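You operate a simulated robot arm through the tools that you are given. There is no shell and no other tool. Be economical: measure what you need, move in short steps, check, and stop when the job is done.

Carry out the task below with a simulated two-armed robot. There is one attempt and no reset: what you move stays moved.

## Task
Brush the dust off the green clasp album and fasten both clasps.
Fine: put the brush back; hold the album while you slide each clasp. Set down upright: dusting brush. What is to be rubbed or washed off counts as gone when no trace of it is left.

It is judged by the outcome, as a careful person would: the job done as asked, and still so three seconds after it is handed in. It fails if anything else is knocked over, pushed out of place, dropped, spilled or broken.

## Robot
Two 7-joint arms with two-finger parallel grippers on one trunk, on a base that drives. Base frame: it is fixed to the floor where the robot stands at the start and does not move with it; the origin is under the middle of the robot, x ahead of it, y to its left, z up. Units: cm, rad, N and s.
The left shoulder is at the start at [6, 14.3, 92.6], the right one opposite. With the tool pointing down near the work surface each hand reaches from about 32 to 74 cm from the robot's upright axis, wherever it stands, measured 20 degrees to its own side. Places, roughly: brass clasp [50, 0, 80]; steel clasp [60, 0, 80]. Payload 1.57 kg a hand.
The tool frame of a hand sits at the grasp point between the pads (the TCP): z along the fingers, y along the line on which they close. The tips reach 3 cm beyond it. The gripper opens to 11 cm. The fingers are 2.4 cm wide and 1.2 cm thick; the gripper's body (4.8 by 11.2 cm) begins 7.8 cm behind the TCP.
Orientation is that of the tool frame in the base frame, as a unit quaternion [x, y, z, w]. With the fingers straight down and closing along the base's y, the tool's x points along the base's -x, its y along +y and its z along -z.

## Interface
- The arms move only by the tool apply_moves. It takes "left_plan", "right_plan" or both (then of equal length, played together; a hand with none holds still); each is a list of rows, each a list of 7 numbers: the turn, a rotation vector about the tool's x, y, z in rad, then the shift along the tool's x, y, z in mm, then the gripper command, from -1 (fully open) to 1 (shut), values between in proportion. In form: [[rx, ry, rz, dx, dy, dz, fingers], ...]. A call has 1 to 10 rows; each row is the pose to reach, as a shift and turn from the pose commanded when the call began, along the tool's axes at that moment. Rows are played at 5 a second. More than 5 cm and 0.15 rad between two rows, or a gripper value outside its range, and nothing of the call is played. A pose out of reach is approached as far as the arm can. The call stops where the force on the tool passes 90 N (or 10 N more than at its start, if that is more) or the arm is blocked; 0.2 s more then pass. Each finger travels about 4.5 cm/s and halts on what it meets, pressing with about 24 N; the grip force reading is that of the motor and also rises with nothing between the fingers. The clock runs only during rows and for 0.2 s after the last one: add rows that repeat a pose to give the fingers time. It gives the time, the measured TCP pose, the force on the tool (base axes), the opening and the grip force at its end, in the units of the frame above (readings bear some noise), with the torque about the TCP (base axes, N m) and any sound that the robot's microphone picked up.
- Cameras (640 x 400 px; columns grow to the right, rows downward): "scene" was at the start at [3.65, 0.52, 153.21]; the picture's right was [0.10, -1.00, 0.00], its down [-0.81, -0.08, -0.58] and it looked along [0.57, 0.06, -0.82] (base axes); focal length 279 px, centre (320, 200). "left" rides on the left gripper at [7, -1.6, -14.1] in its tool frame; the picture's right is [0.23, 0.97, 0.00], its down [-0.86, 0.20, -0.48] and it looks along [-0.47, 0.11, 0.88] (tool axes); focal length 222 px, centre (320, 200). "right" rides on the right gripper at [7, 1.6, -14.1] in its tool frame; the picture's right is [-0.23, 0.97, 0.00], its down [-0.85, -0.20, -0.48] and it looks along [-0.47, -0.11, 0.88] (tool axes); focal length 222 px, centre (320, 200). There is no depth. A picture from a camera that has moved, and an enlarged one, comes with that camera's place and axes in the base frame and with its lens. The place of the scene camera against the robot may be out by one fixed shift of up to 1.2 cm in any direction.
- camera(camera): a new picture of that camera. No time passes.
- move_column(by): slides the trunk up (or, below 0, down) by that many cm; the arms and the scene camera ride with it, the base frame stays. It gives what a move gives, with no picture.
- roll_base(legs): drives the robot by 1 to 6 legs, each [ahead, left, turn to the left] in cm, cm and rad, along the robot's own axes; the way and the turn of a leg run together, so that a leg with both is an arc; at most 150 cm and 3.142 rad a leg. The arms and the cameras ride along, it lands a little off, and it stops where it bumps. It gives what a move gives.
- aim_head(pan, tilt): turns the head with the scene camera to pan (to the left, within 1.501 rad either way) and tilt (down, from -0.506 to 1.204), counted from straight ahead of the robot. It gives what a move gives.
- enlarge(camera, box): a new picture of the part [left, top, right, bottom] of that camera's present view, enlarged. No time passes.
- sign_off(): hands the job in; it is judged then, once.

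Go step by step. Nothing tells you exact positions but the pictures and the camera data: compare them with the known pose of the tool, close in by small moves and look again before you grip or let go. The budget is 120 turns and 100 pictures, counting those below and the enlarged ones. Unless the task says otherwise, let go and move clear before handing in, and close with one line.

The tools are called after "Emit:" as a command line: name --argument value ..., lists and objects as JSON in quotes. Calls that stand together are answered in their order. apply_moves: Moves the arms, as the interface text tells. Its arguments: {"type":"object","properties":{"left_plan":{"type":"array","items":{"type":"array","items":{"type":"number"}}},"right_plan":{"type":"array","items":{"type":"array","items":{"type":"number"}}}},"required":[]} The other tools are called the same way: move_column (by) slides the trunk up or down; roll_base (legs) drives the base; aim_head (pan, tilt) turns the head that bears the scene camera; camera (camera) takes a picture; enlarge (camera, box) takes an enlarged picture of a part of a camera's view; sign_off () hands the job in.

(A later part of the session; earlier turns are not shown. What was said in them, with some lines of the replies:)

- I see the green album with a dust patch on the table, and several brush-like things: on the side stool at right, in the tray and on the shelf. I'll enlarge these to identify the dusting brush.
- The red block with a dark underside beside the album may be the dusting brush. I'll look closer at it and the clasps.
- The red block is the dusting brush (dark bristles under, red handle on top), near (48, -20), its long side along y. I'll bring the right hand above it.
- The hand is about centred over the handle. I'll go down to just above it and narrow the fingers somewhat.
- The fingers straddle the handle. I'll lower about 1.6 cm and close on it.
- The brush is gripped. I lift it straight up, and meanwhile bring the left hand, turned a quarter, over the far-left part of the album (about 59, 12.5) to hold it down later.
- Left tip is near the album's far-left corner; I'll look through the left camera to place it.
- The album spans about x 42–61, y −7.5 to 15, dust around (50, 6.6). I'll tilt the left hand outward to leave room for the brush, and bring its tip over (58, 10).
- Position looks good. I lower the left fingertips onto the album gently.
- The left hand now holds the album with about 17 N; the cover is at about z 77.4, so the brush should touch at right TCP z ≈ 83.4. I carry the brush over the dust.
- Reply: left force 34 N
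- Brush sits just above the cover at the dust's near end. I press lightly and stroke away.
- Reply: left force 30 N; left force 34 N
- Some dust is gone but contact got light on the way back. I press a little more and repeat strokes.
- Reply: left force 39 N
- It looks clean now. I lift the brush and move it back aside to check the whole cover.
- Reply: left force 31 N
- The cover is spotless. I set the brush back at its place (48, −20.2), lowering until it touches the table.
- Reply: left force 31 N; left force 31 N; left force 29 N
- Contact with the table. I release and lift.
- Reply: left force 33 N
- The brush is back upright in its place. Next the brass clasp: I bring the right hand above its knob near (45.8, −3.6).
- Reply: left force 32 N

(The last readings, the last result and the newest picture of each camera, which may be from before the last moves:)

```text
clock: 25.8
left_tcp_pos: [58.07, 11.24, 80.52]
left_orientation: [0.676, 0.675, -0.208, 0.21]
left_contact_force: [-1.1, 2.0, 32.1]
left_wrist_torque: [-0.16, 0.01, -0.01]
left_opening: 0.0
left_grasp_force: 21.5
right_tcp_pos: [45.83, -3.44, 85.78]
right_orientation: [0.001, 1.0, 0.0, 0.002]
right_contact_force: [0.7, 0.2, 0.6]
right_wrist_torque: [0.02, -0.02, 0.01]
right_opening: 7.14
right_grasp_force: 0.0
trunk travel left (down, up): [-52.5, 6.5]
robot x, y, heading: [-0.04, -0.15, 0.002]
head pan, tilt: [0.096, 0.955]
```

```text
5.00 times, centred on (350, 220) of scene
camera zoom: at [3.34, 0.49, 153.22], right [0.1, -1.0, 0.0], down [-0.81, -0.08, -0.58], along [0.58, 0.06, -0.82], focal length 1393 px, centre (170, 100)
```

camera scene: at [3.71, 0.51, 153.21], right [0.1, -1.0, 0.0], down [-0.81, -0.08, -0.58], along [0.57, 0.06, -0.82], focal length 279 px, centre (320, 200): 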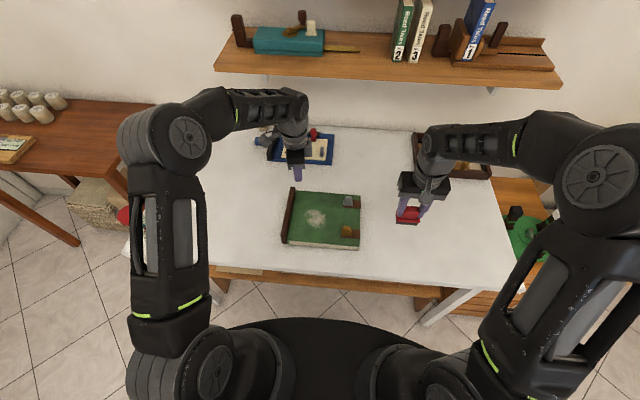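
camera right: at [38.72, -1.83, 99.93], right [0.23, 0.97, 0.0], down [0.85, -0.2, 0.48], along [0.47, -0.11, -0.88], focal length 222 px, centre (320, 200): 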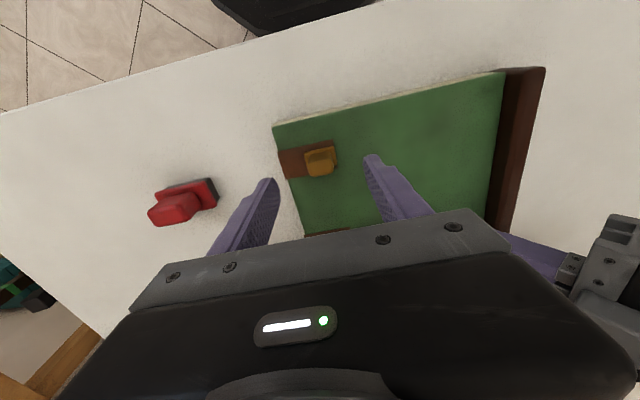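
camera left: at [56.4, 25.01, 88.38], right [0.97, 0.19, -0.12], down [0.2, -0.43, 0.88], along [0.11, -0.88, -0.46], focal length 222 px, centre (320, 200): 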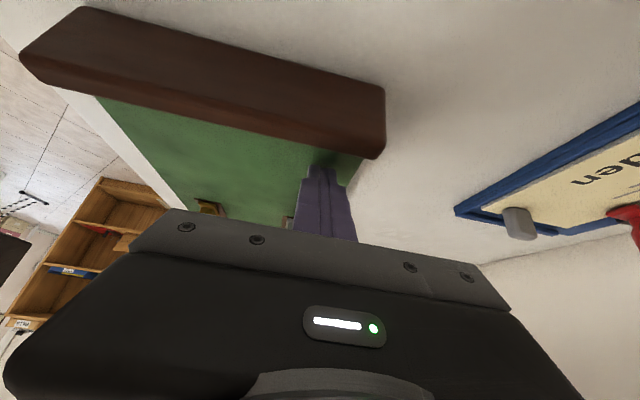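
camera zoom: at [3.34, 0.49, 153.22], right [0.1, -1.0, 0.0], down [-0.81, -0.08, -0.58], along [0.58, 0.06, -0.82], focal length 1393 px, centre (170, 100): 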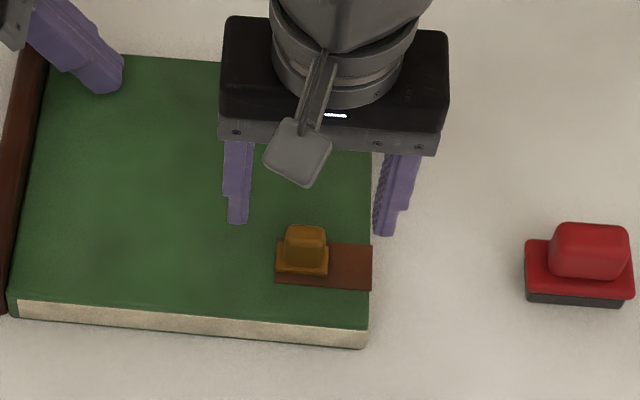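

Centred over the knob. I lower around it.

Emit:
apply_moves --right_plan '[[0, 0, 0, 2, 0, 20, -0.3], [0, 0, 0, 2, 0, 38, -0.2], [0, 0, 0, 2, 0, 43, -0.1], [0, 0, 0, 2, 0, 43, -0.1]]'

Emit:
enlarge --camera "right" --box '[220, 100, 420, 225]'

Emit:
enlarge --camera "scene" --box '[320, 200, 400, 260]'

```text
clock: 26.8
left_tcp_pos: [58.13, 11.33, 80.47]
left_orientation: [0.675, 0.676, -0.208, 0.21]
left_contact_force: [-1.5, 1.9, 32.7]
left_wrist_torque: [-0.18, 0.01, -0.01]
left_opening: 0.01
left_grasp_force: 21.5
right_tcp_pos: [45.44, -3.57, 81.4]
right_orientation: [-0.001, 1.0, 0.001, 0.001]
right_contact_force: [0.2, -0.2, -0.1]
right_wrist_torque: [0.0, -0.02, -0.04]
right_opening: 6.04
right_grasp_force: 0.0
trunk travel left (down, up): [-52.5, 6.5]
robot x, y, heading: [0.05, 0.02, -0.001]
head pan, tilt: [0.096, 0.955]
```

```text
3.20 times, centred on (320, 162) of right
camera zoom: at [38.31, -2.01, 95.53], right [0.23, 0.97, 0.0], down [0.85, -0.2, 0.48], along [0.47, -0.11, -0.88], focal length 711 px, centre (320, 320)
```

zoom: 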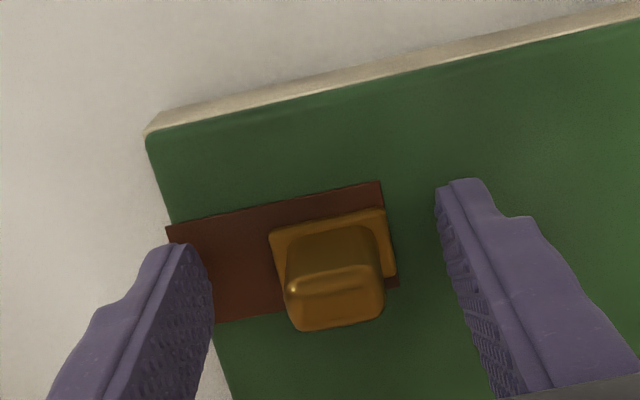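

```text
6.67 times, centred on (360, 230) of scene
camera zoom: at [3.34, 0.49, 153.22], right [0.1, -1.0, 0.0], down [-0.81, -0.08, -0.58], along [0.58, 0.06, -0.82], focal length 1858 px, centre (53, 0)
```

zoom: 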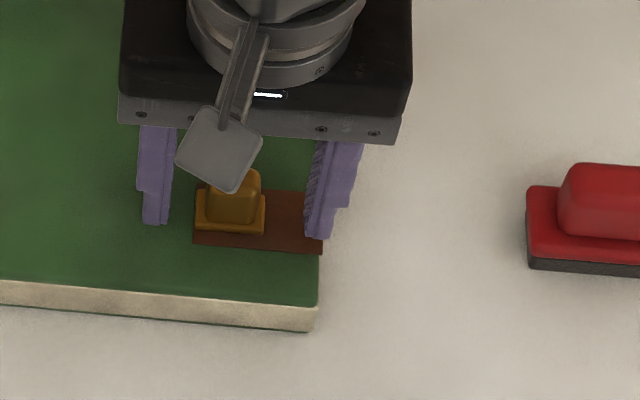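

Fingers straddle the brass knob. I close on it.

Emit:
apply_moves --right_plan '[[0, 0, 0, 0, 2, 2, 0.2], [0, 0, 0, 0, 2, 2, 0.5], [0, 0, 0, 0, 2, 2, 0.8], [0, 0, 0, 0, 2, 2, 0.8]]'

Emit:
enlarge --camera "right" --box '[220, 100, 420, 225]'

```text
clock: 27.8
left_tcp_pos: [58.04, 11.21, 80.55]
left_orientation: [0.676, 0.675, -0.208, 0.21]
left_contact_force: [-1.3, 2.0, 33.1]
left_wrist_torque: [-0.17, 0.03, -0.02]
left_opening: 0.0
left_grasp_force: 21.6
right_tcp_pos: [45.45, -3.46, 81.13]
right_orientation: [0.0, 1.0, -0.001, 0.001]
right_contact_force: [-1.2, 0.2, 0.0]
right_wrist_torque: [-0.01, -0.04, -0.11]
right_opening: 2.33
right_grasp_force: 24.1
trunk travel left (down, up): [-52.5, 6.5]
robot x, y, heading: [-0.15, -0.19, -0.002]
head pan, tilt: [0.096, 0.955]
```

```text
3.20 times, centred on (320, 162) of right
camera zoom: at [38.34, -1.76, 95.3], right [0.23, 0.97, 0.0], down [0.85, -0.2, 0.48], along [0.47, -0.11, -0.88], focal length 711 px, centre (320, 320)
```

zoom: 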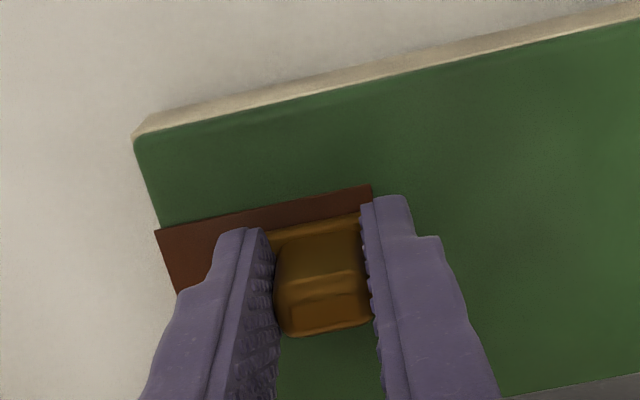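

The knob is gripped. I slide it slowly toward −y (the cover's edge), with the left hand holding.

Emit:
apply_moves --right_plan '[[0, 0, 0, 0, -5, 0, 0.8], [0, 0, 0, 0, -10, 0, 0.8], [0, 0, 0, 0, -15, 0, 0.8], [0, 0, 0, 0, -20, 0, 0.8], [0, 0, 0, 0, -20, 0, 0.8]]'

Emit:
enlarge --camera "right" --box '[220, 100, 420, 225]'

Emit:
enlarge --camera "scene" --box '[280, 170, 400, 260]'

```text
clock: 29.0
left_tcp_pos: [58.05, 11.27, 80.53]
left_orientation: [0.676, 0.675, -0.208, 0.21]
left_contact_force: [-2.0, 0.7, 33.1]
left_wrist_torque: [-0.21, 0.08, 0.07]
left_opening: 0.0
left_grasp_force: 21.6
right_tcp_pos: [45.39, -5.44, 81.17]
right_orientation: [-0.001, 1.0, 0.0, 0.002]
right_contact_force: [2.2, 3.7, -0.1]
right_wrist_torque: [-0.02, 0.21, -0.09]
right_opening: 2.33
right_grasp_force: 24.2
trunk travel left (down, up): [-52.5, 6.5]
robot x, y, heading: [-0.1, -0.06, 0.0]
head pan, tilt: [0.096, 0.955]
```

```text
3.20 times, centred on (320, 162) of right
camera zoom: at [38.33, -3.76, 95.3], right [0.23, 0.97, 0.0], down [0.85, -0.2, 0.48], along [0.47, -0.11, -0.88], focal length 711 px, centre (320, 320)
```

zoom: 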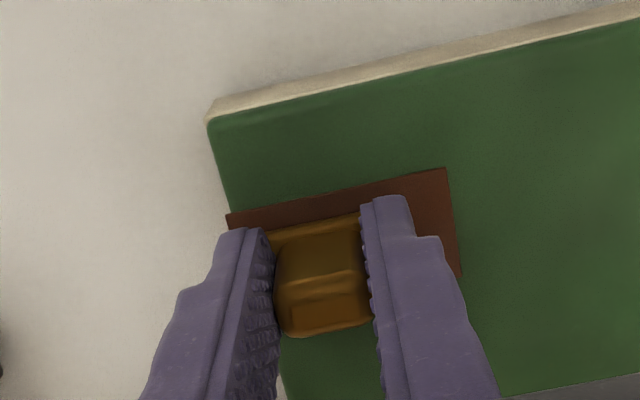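

```text
4.44 times, centred on (340, 215) of scene
camera zoom: at [3.38, 0.53, 153.22], right [0.1, -1.0, 0.0], down [-0.81, -0.08, -0.58], along [0.58, 0.06, -0.82], focal length 1238 px, centre (231, 133)
```

zoom: 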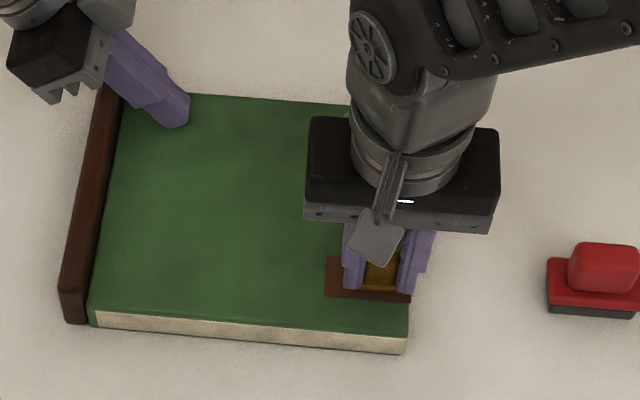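

It slides 2 cm without moving the album. I continue in small steps, watching for the end stop.

Emit:
apply_moves --right_plan '[[0, 0, 0, 0, -3, 0, 0.8], [0, 0, 0, 0, -6, 0, 0.8], [0, 0, 0, 0, -9, 0, 0.8], [0, 0, 0, 0, -9, 0, 0.8]]'

Emit:
enlarge --camera "right" --box '[220, 100, 420, 225]'

```text
clock: 30.0
left_tcp_pos: [58.12, 11.27, 80.51]
left_orientation: [0.676, 0.674, -0.21, 0.21]
left_contact_force: [-3.3, -4.0, 32.7]
left_wrist_torque: [-0.37, 0.13, 0.47]
left_opening: 0.0
left_grasp_force: 21.4
right_tcp_pos: [45.64, -6.12, 81.28]
right_orientation: [-0.001, 1.0, 0.002, 0.002]
right_contact_force: [8.2, 15.5, -7.0]
right_wrist_torque: [0.08, -0.11, 0.16]
right_opening: 2.34
right_grasp_force: 23.9
trunk travel left (down, up): [-52.5, 6.5]
robot x, y, heading: [0.05, -0.24, -0.0]
head pan, tilt: [0.096, 0.955]
```

```text
3.20 times, centred on (320, 162) of right
camera zoom: at [38.5, -4.46, 95.31], right [0.23, 0.97, 0.0], down [0.85, -0.2, 0.48], along [0.47, -0.11, -0.88], focal length 711 px, centre (320, 320)
```

zoom: 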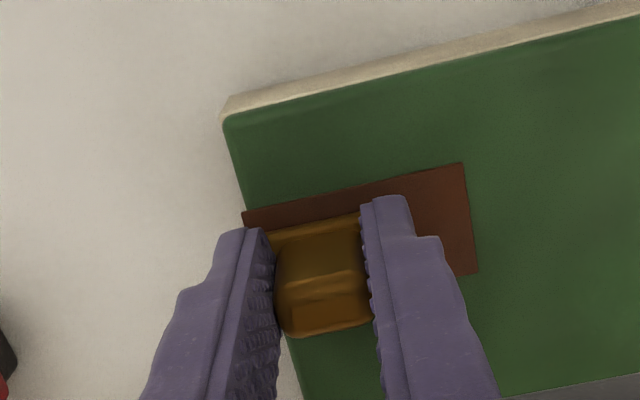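

Force climbs and the clasp plate is flush with the edge: end stop reached. I ease back the command, release and lift to check.

Emit:
apply_moves --right_plan '[[0, 0, 0, 0, 1, 0, 0.8], [0, 0, 0, 0, 1, 0, 0.2], [0, 0, 0, 0, 1, 0, -0.1], [0, 0, 0, 0, 1, 0, -0.1], [0, 0, 0, 0, 1, -30, -0.1], [0, 0, 0, 0, 1, -60, -0.1]]'

Emit:
camera --camera "right"

Emit:
enlarge --camera "scene" --box '[320, 180, 420, 255]'

```text
clock: 31.4
left_tcp_pos: [58.1, 11.22, 80.56]
left_orientation: [0.675, 0.675, -0.209, 0.211]
left_contact_force: [0.3, -3.6, 28.2]
left_wrist_torque: [-0.31, -0.02, -0.05]
left_opening: 0.0
left_grasp_force: 21.7
right_tcp_pos: [45.5, -6.26, 87.43]
right_orientation: [0.0, 1.0, 0.001, 0.0]
right_contact_force: [0.0, -0.1, -1.1]
right_wrist_torque: [-0.01, 0.02, 0.0]
right_opening: 6.02
right_grasp_force: 0.1
trunk travel left (down, up): [-52.5, 6.5]
robot x, y, heading: [0.05, -0.09, 0.002]
head pan, tilt: [0.096, 0.955]
```

```text
56 pictures are left
camera right: at [38.45, -4.6, 101.59], right [0.23, 0.97, 0.0], down [0.85, -0.2, 0.48], along [0.47, -0.11, -0.88], focal length 222 px, centre (320, 200)
```

right: 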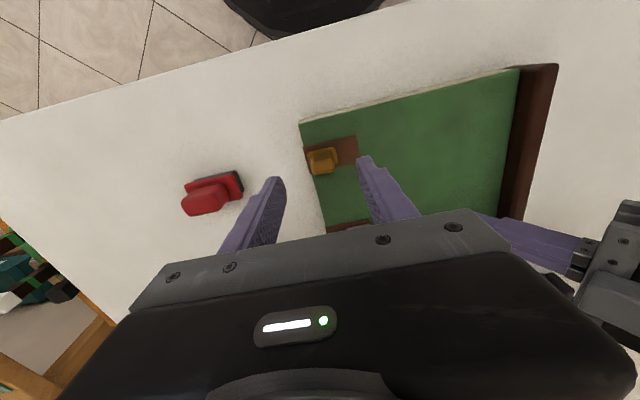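

```text
5.33 times, centred on (370, 218) of scene
camera zoom: at [3.4, 0.42, 153.21], right [0.1, -1.0, 0.0], down [-0.81, -0.08, -0.58], along [0.58, 0.06, -0.82], focal length 1486 px, centre (53, 107)
```

zoom: 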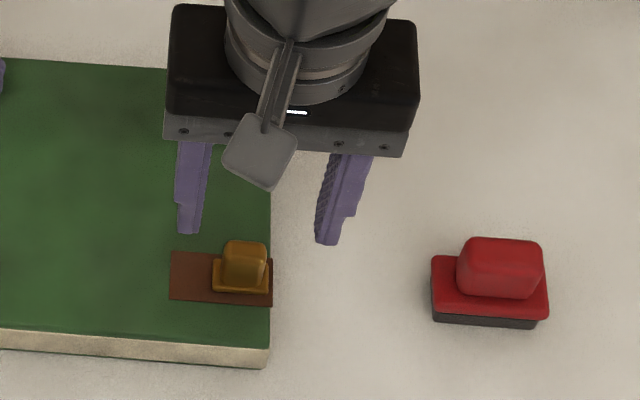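

Brass clasp is at the edge end. Now the steel clasp near (56.3, −3.6).

Emit:
apply_moves --right_plan '[[0, 0, 0, -36, 9, 0, -0.2], [0, 0, 0, -72, 18, 0, -0.2], [0, 0, 0, -108, 26, 0, -0.2], [0, 0, 0, -108, 26, 15, -0.2], [0, 0, 0, -108, 26, 15, -0.2]]'

Emit:
camera --camera "right"

Emit:
enlarge --camera "scene" --box '[280, 170, 400, 260]'

```text
clock: 32.6
left_tcp_pos: [58.03, 11.24, 80.6]
left_orientation: [0.676, 0.675, -0.209, 0.21]
left_contact_force: [-0.1, -4.0, 26.5]
left_wrist_torque: [-0.33, -0.03, 0.05]
left_opening: 0.0
left_grasp_force: 21.3
right_tcp_pos: [56.44, -3.61, 85.64]
right_orientation: [-0.001, 1.0, 0.001, 0.001]
right_contact_force: [0.1, 0.8, -0.4]
right_wrist_torque: [0.01, 0.0, 0.01]
right_opening: 6.62
right_grasp_force: 0.0
trunk travel left (down, up): [-52.5, 6.5]
robot x, y, heading: [0.07, -0.22, 0.003]
head pan, tilt: [0.096, 0.955]
```

```text
54 pictures are left
camera right: at [49.35, -1.94, 99.64], right [0.23, 0.97, 0.0], down [0.85, -0.2, 0.48], along [0.47, -0.11, -0.88], focal length 222 px, centre (320, 200)
```

right: 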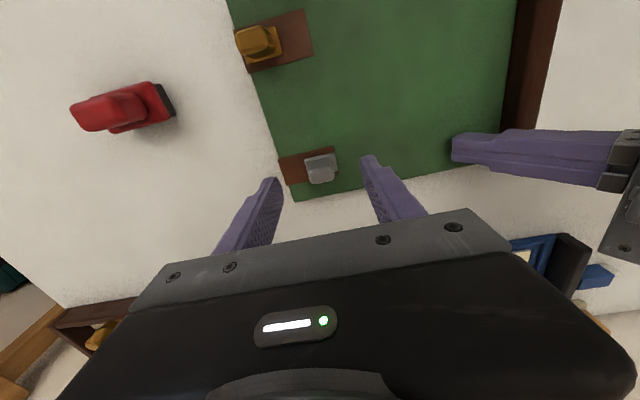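

```text
4.44 times, centred on (340, 215) of scene
camera zoom: at [3.41, 0.43, 153.22], right [0.1, -1.0, 0.0], down [-0.81, -0.08, -0.58], along [0.58, 0.06, -0.82], focal length 1238 px, centre (231, 133)
```

zoom: 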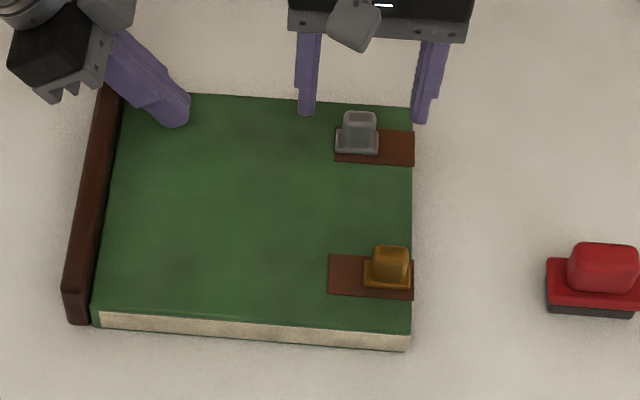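

Emit:
apply_moves --right_plan '[[0, 0, 0, -2, 1, 20, -0.2], [0, 0, 0, -2, 1, 38, -0.1], [0, 0, 0, -2, 1, 44, -0.1], [0, 0, 0, -2, 1, 44, 0.2], [0, 0, 0, -2, 1, 44, 0.5], [0, 0, 0, -2, 1, 44, 0.8], [0, 0, 0, -2, 1, 44, 0.8]]'

Emit:
enlarge --camera "right" --box '[220, 100, 420, 225]'

```text
clock: 34.2
left_tcp_pos: [58.12, 11.21, 80.39]
left_orientation: [0.675, 0.675, -0.209, 0.211]
left_contact_force: [-0.5, -2.8, 28.3]
left_wrist_torque: [-0.3, 0.0, -0.03]
left_opening: 0.0
left_grasp_force: 21.0
right_tcp_pos: [56.6, -3.5, 81.14]
right_orientation: [0.0, 1.0, 0.0, 0.001]
right_contact_force: [-0.6, -5.2, -0.6]
right_wrist_torque: [-0.12, 0.05, -0.03]
right_opening: 2.33
right_grasp_force: 23.5
trunk travel left (down, up): [-52.5, 6.5]
robot x, y, heading: [-0.15, -0.31, -0.0]
head pan, tilt: [0.096, 0.955]
```

```text
3.20 times, centred on (320, 162) of right
camera zoom: at [49.57, -1.92, 95.33], right [0.23, 0.97, 0.0], down [0.85, -0.2, 0.48], along [0.47, -0.11, -0.88], focal length 711 px, centre (320, 320)
```

zoom: 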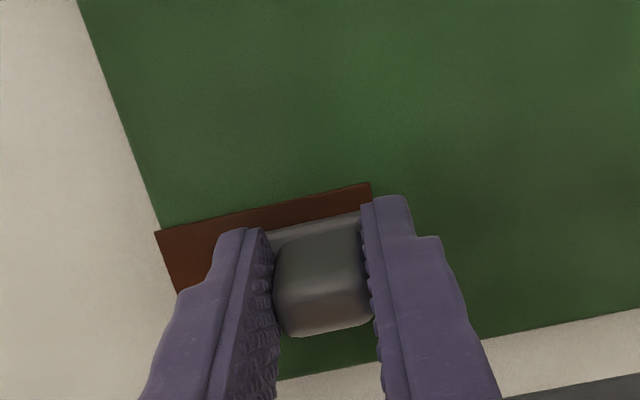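

The steel knob is gripped. I slide it toward the edge too.

Emit:
apply_moves --right_plan '[[0, 0, 0, 0, -5, 0, 0.8], [0, 0, 0, 0, -10, 0, 0.8], [0, 0, 0, 0, -15, 0, 0.8], [0, 0, 0, 0, -20, 0, 0.8], [0, 0, 0, 0, -23, 0, 0.8], [0, 0, 0, 0, -26, 0, 0.8], [0, 0, 0, 0, -28, 0, 0.8], [0, 0, 0, 0, -28, 0, 0.8]]'

Emit:
enlarge --camera "right" --box '[220, 100, 420, 225]'

```text
clock: 36.0
left_tcp_pos: [58.03, 11.14, 80.53]
left_orientation: [0.675, 0.675, -0.209, 0.212]
left_contact_force: [-6.2, -7.0, 32.4]
left_wrist_torque: [-0.42, 0.2, -0.46]
left_opening: 0.01
left_grasp_force: 21.2
right_tcp_pos: [56.53, -6.11, 81.26]
right_orientation: [-0.001, 1.0, 0.002, 0.001]
right_contact_force: [6.1, 17.2, -10.9]
right_wrist_torque: [0.01, -0.28, 0.01]
right_opening: 2.33
right_grasp_force: 23.7
trunk travel left (down, up): [-52.5, 6.5]
robot x, y, heading: [0.21, 0.32, -0.003]
head pan, tilt: [0.096, 0.955]
```

```text
3.20 times, centred on (320, 162) of right
camera zoom: at [49.44, -4.43, 95.42], right [0.23, 0.97, 0.0], down [0.85, -0.2, 0.48], along [0.47, -0.11, -0.88], focal length 711 px, centre (320, 320)
```

zoom: 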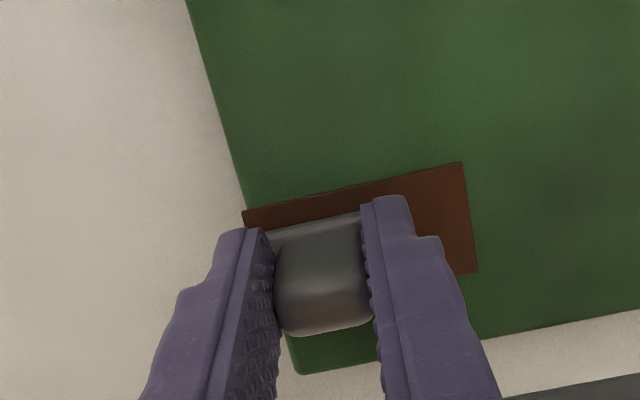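

Same end stop at y ≈ −6.1. I release, lift and look.

Emit:
apply_moves --right_plan '[[0, 0, 0, 0, 1, 0, 0.8], [0, 0, 0, 0, 1, 0, 0.2], [0, 0, 0, 0, 1, 0, -0.1], [0, 0, 0, 0, 1, 0, -0.1], [0, 0, 0, 0, 1, -30, -0.1], [0, 0, 0, 0, 1, -75, -0.1], [0, 0, 0, 0, -44, -90, -0.1], [0, 0, 0, 0, -90, -100, -0.1], [0, 0, 0, 0, -130, -110, -0.1]]'

Emit:
camera --camera "right"

Emit:
enlarge --camera "scene" --box '[320, 180, 420, 255]'

```text
clock: 38.0
left_tcp_pos: [58.07, 11.24, 80.5]
left_orientation: [0.676, 0.675, -0.209, 0.21]
left_contact_force: [-2.5, -8.9, 25.0]
left_wrist_torque: [-0.42, 0.11, -0.06]
left_opening: 0.0
left_grasp_force: 21.6
right_tcp_pos: [56.3, -19.37, 92.15]
right_orientation: [0.0, 1.0, 0.001, 0.001]
right_contact_force: [0.1, 0.4, -0.5]
right_wrist_torque: [-0.02, -0.01, 0.02]
right_opening: 6.05
right_grasp_force: 0.0
trunk travel left (down, up): [-52.5, 6.5]
robot x, y, heading: [-0.17, 0.17, -0.0]
head pan, tilt: [0.096, 0.955]
```

```text
50 pictures are left
camera right: at [49.2, -17.67, 106.33], right [0.23, 0.97, 0.0], down [0.85, -0.2, 0.48], along [0.47, -0.11, -0.88], focal length 222 px, centre (320, 200)
```

right: 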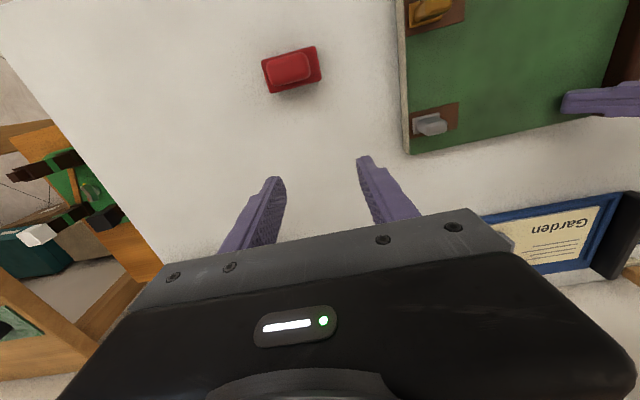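

```text
5.33 times, centred on (370, 218) of scene
camera zoom: at [3.4, 0.37, 153.22], right [0.1, -1.0, 0.0], down [-0.81, -0.08, -0.58], along [0.58, 0.06, -0.82], focal length 1486 px, centre (53, 107)
```

zoom: 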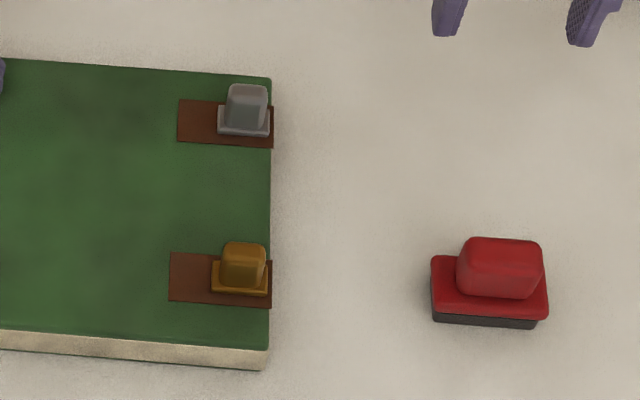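

Both clasps sit at their outer ends. I lift the left hand straight up and withdraw it, and draw the right hand up clear.

Emit:
apply_moves --left_plan '[[0, 0, 0, -3, 0, -4, 1], [0, 0, 0, -11, 0, -16, 1], [0, 0, 0, -28, 0, -41, 1], [0, 0, 0, -45, 0, -66, 1], [0, 0, 0, -62, 0, -91, 1], [0, 0, 0, -79, 0, -115, 1], [0, 0, 0, -79, 0, -115, 1]]' --right_plan '[[0, 0, 0, 0, 0, -20, 0], [0, 0, 0, 10, -10, -40, 0], [0, 0, 0, 20, -20, -60, 0], [0, 0, 0, 30, -30, -80, 0], [0, 0, 0, 40, -40, -100, 0], [0, 0, 0, 50, -50, -120, 0], [0, 0, 0, 50, -50, -120, 0]]'

Emit:
camera --camera "scene"

Emit:
enlarge --camera "scene" --box '[270, 170, 430, 260]'

```text
clock: 39.6
left_tcp_pos: [58.11, 11.35, 94.34]
left_orientation: [0.675, 0.676, -0.209, 0.209]
left_contact_force: [0.0, -0.2, -0.2]
left_wrist_torque: [0.01, 0.03, 0.03]
left_opening: 0.02
left_grasp_force: 21.6
right_tcp_pos: [51.46, -24.13, 103.9]
right_orientation: [0.0, 1.0, 0.0, 0.0]
right_contact_force: [0.3, -1.1, 0.6]
right_wrist_torque: [0.01, 0.02, 0.01]
right_opening: 5.5
right_grasp_force: 0.1
trunk travel left (down, up): [-52.5, 6.5]
robot x, y, heading: [0.27, -0.08, -0.001]
head pan, tilt: [0.096, 0.955]
```

```text
48 pictures are left
camera scene: at [3.7, 0.54, 153.2], right [0.1, -1.0, 0.0], down [-0.81, -0.08, -0.58], along [0.57, 0.06, -0.82], focal length 279 px, centre (320, 200)
```

scene: 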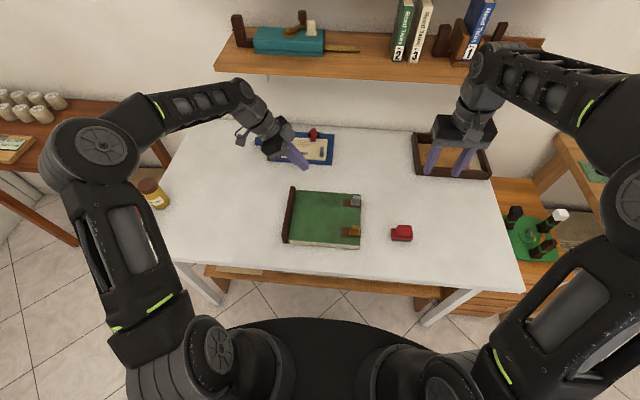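

```text
4.00 times, centred on (350, 215) of scene
camera zoom: at [3.7, 0.54, 153.2], right [0.1, -1.0, 0.0], down [-0.81, -0.08, -0.58], along [0.57, 0.06, -0.82], focal length 1115 px, centre (200, 140)
```

zoom: 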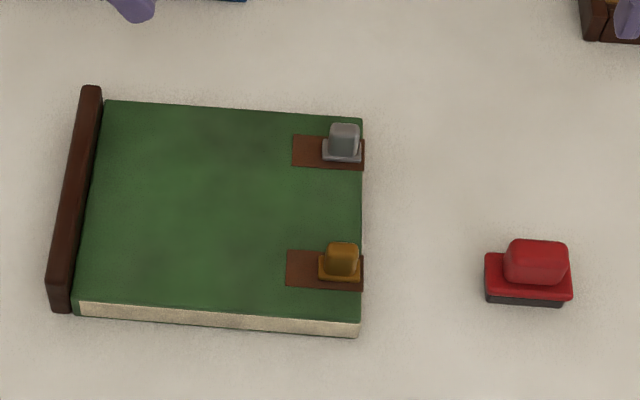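

All looks right. I retract the left arm up to uncover the jar at the table's left edge and inspect the clasps' seating closely.

Emit:
apply_moves --left_plan '[[0, 0.14, 0, 10, -10, -15, 1], [0, 0.28, 0, 20, -25, -30, 1], [0, 0.42, 0, 30, -40, -45, 1], [0, 0.56, 0, 40, -55, -60, 1], [0, 0.6, 0, 50, -75, -70, 1], [0, 0.6, 0, 50, -95, -70, 1], [0, 0.6, 0, 50, -95, -70, 1]]'

Emit:
camera --camera "scene"

Emit:
enlarge --camera "scene" --box '[335, 185, 375, 250]'

Emit:
enlarge --camera "right" --box '[380, 40, 500, 180]'

```text
clock: 41.2
left_tcp_pos: [48.8, 19.49, 97.14]
left_orientation: [0.706, 0.708, 0.001, 0.001]
left_contact_force: [0.9, -0.1, -0.1]
left_wrist_torque: [-0.01, 0.0, -0.01]
left_opening: 0.0
left_grasp_force: 21.2
right_tcp_pos: [51.49, -24.09, 103.93]
right_orientation: [0.0, 1.0, -0.001, -0.001]
right_contact_force: [0.5, 0.0, 0.4]
right_wrist_torque: [0.01, -0.01, 0.0]
right_opening: 5.5
right_grasp_force: 0.1
trunk travel left (down, up): [-52.5, 6.5]
robot x, y, heading: [-0.18, 0.06, -0.003]
head pan, tilt: [0.096, 0.955]
```

```text
46 pictures are left
camera scene: at [3.68, 0.53, 153.21], right [0.1, -1.0, 0.0], down [-0.81, -0.08, -0.58], along [0.57, 0.06, -0.82], focal length 279 px, centre (320, 200)
```

scene: 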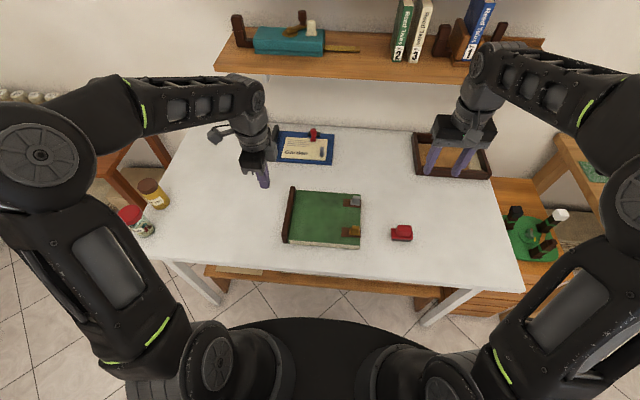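

```text
6.15 times, centred on (355, 218) of scene
camera zoom: at [3.68, 0.53, 153.21], right [0.1, -1.0, 0.0], down [-0.81, -0.08, -0.58], along [0.57, 0.06, -0.82], focal length 1715 px, centre (105, 92)
```

zoom: 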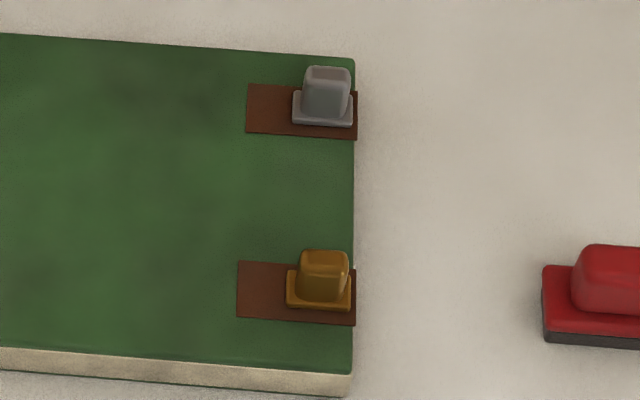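

```text
2.86 times, centred on (440, 110) of right
camera zoom: at [44.42, -22.52, 118.03], right [0.23, 0.97, 0.0], down [0.86, -0.2, 0.48], along [0.47, -0.11, -0.88], focal length 635 px, centre (-23, 457)
```

zoom: 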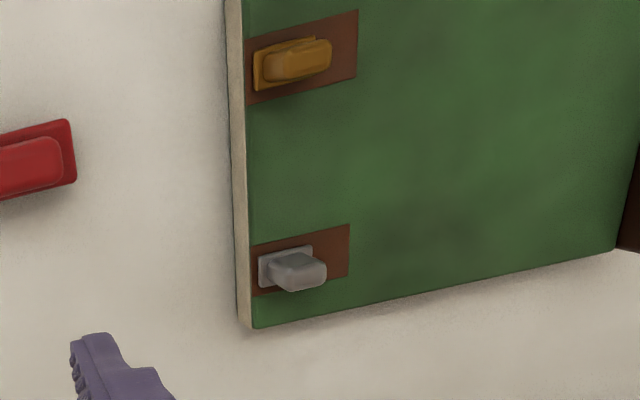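

Dust gone, both clasps slid to their end stops while the album was held, and the brush is back upright in its place. Everything else looks undisturbed, so I'm handing in.

Emit:
sign_off

```text
The job is handed in.
```

The dust is off the green album with no trace left, and both clasps are slid to their end stops. I heard no click from either clasp. I judged them fastened because both stopped firmly at the same point on their straps, about 3 mm short of the strap ends. The album was held while I slid each one, and the brush is back upright in its place.
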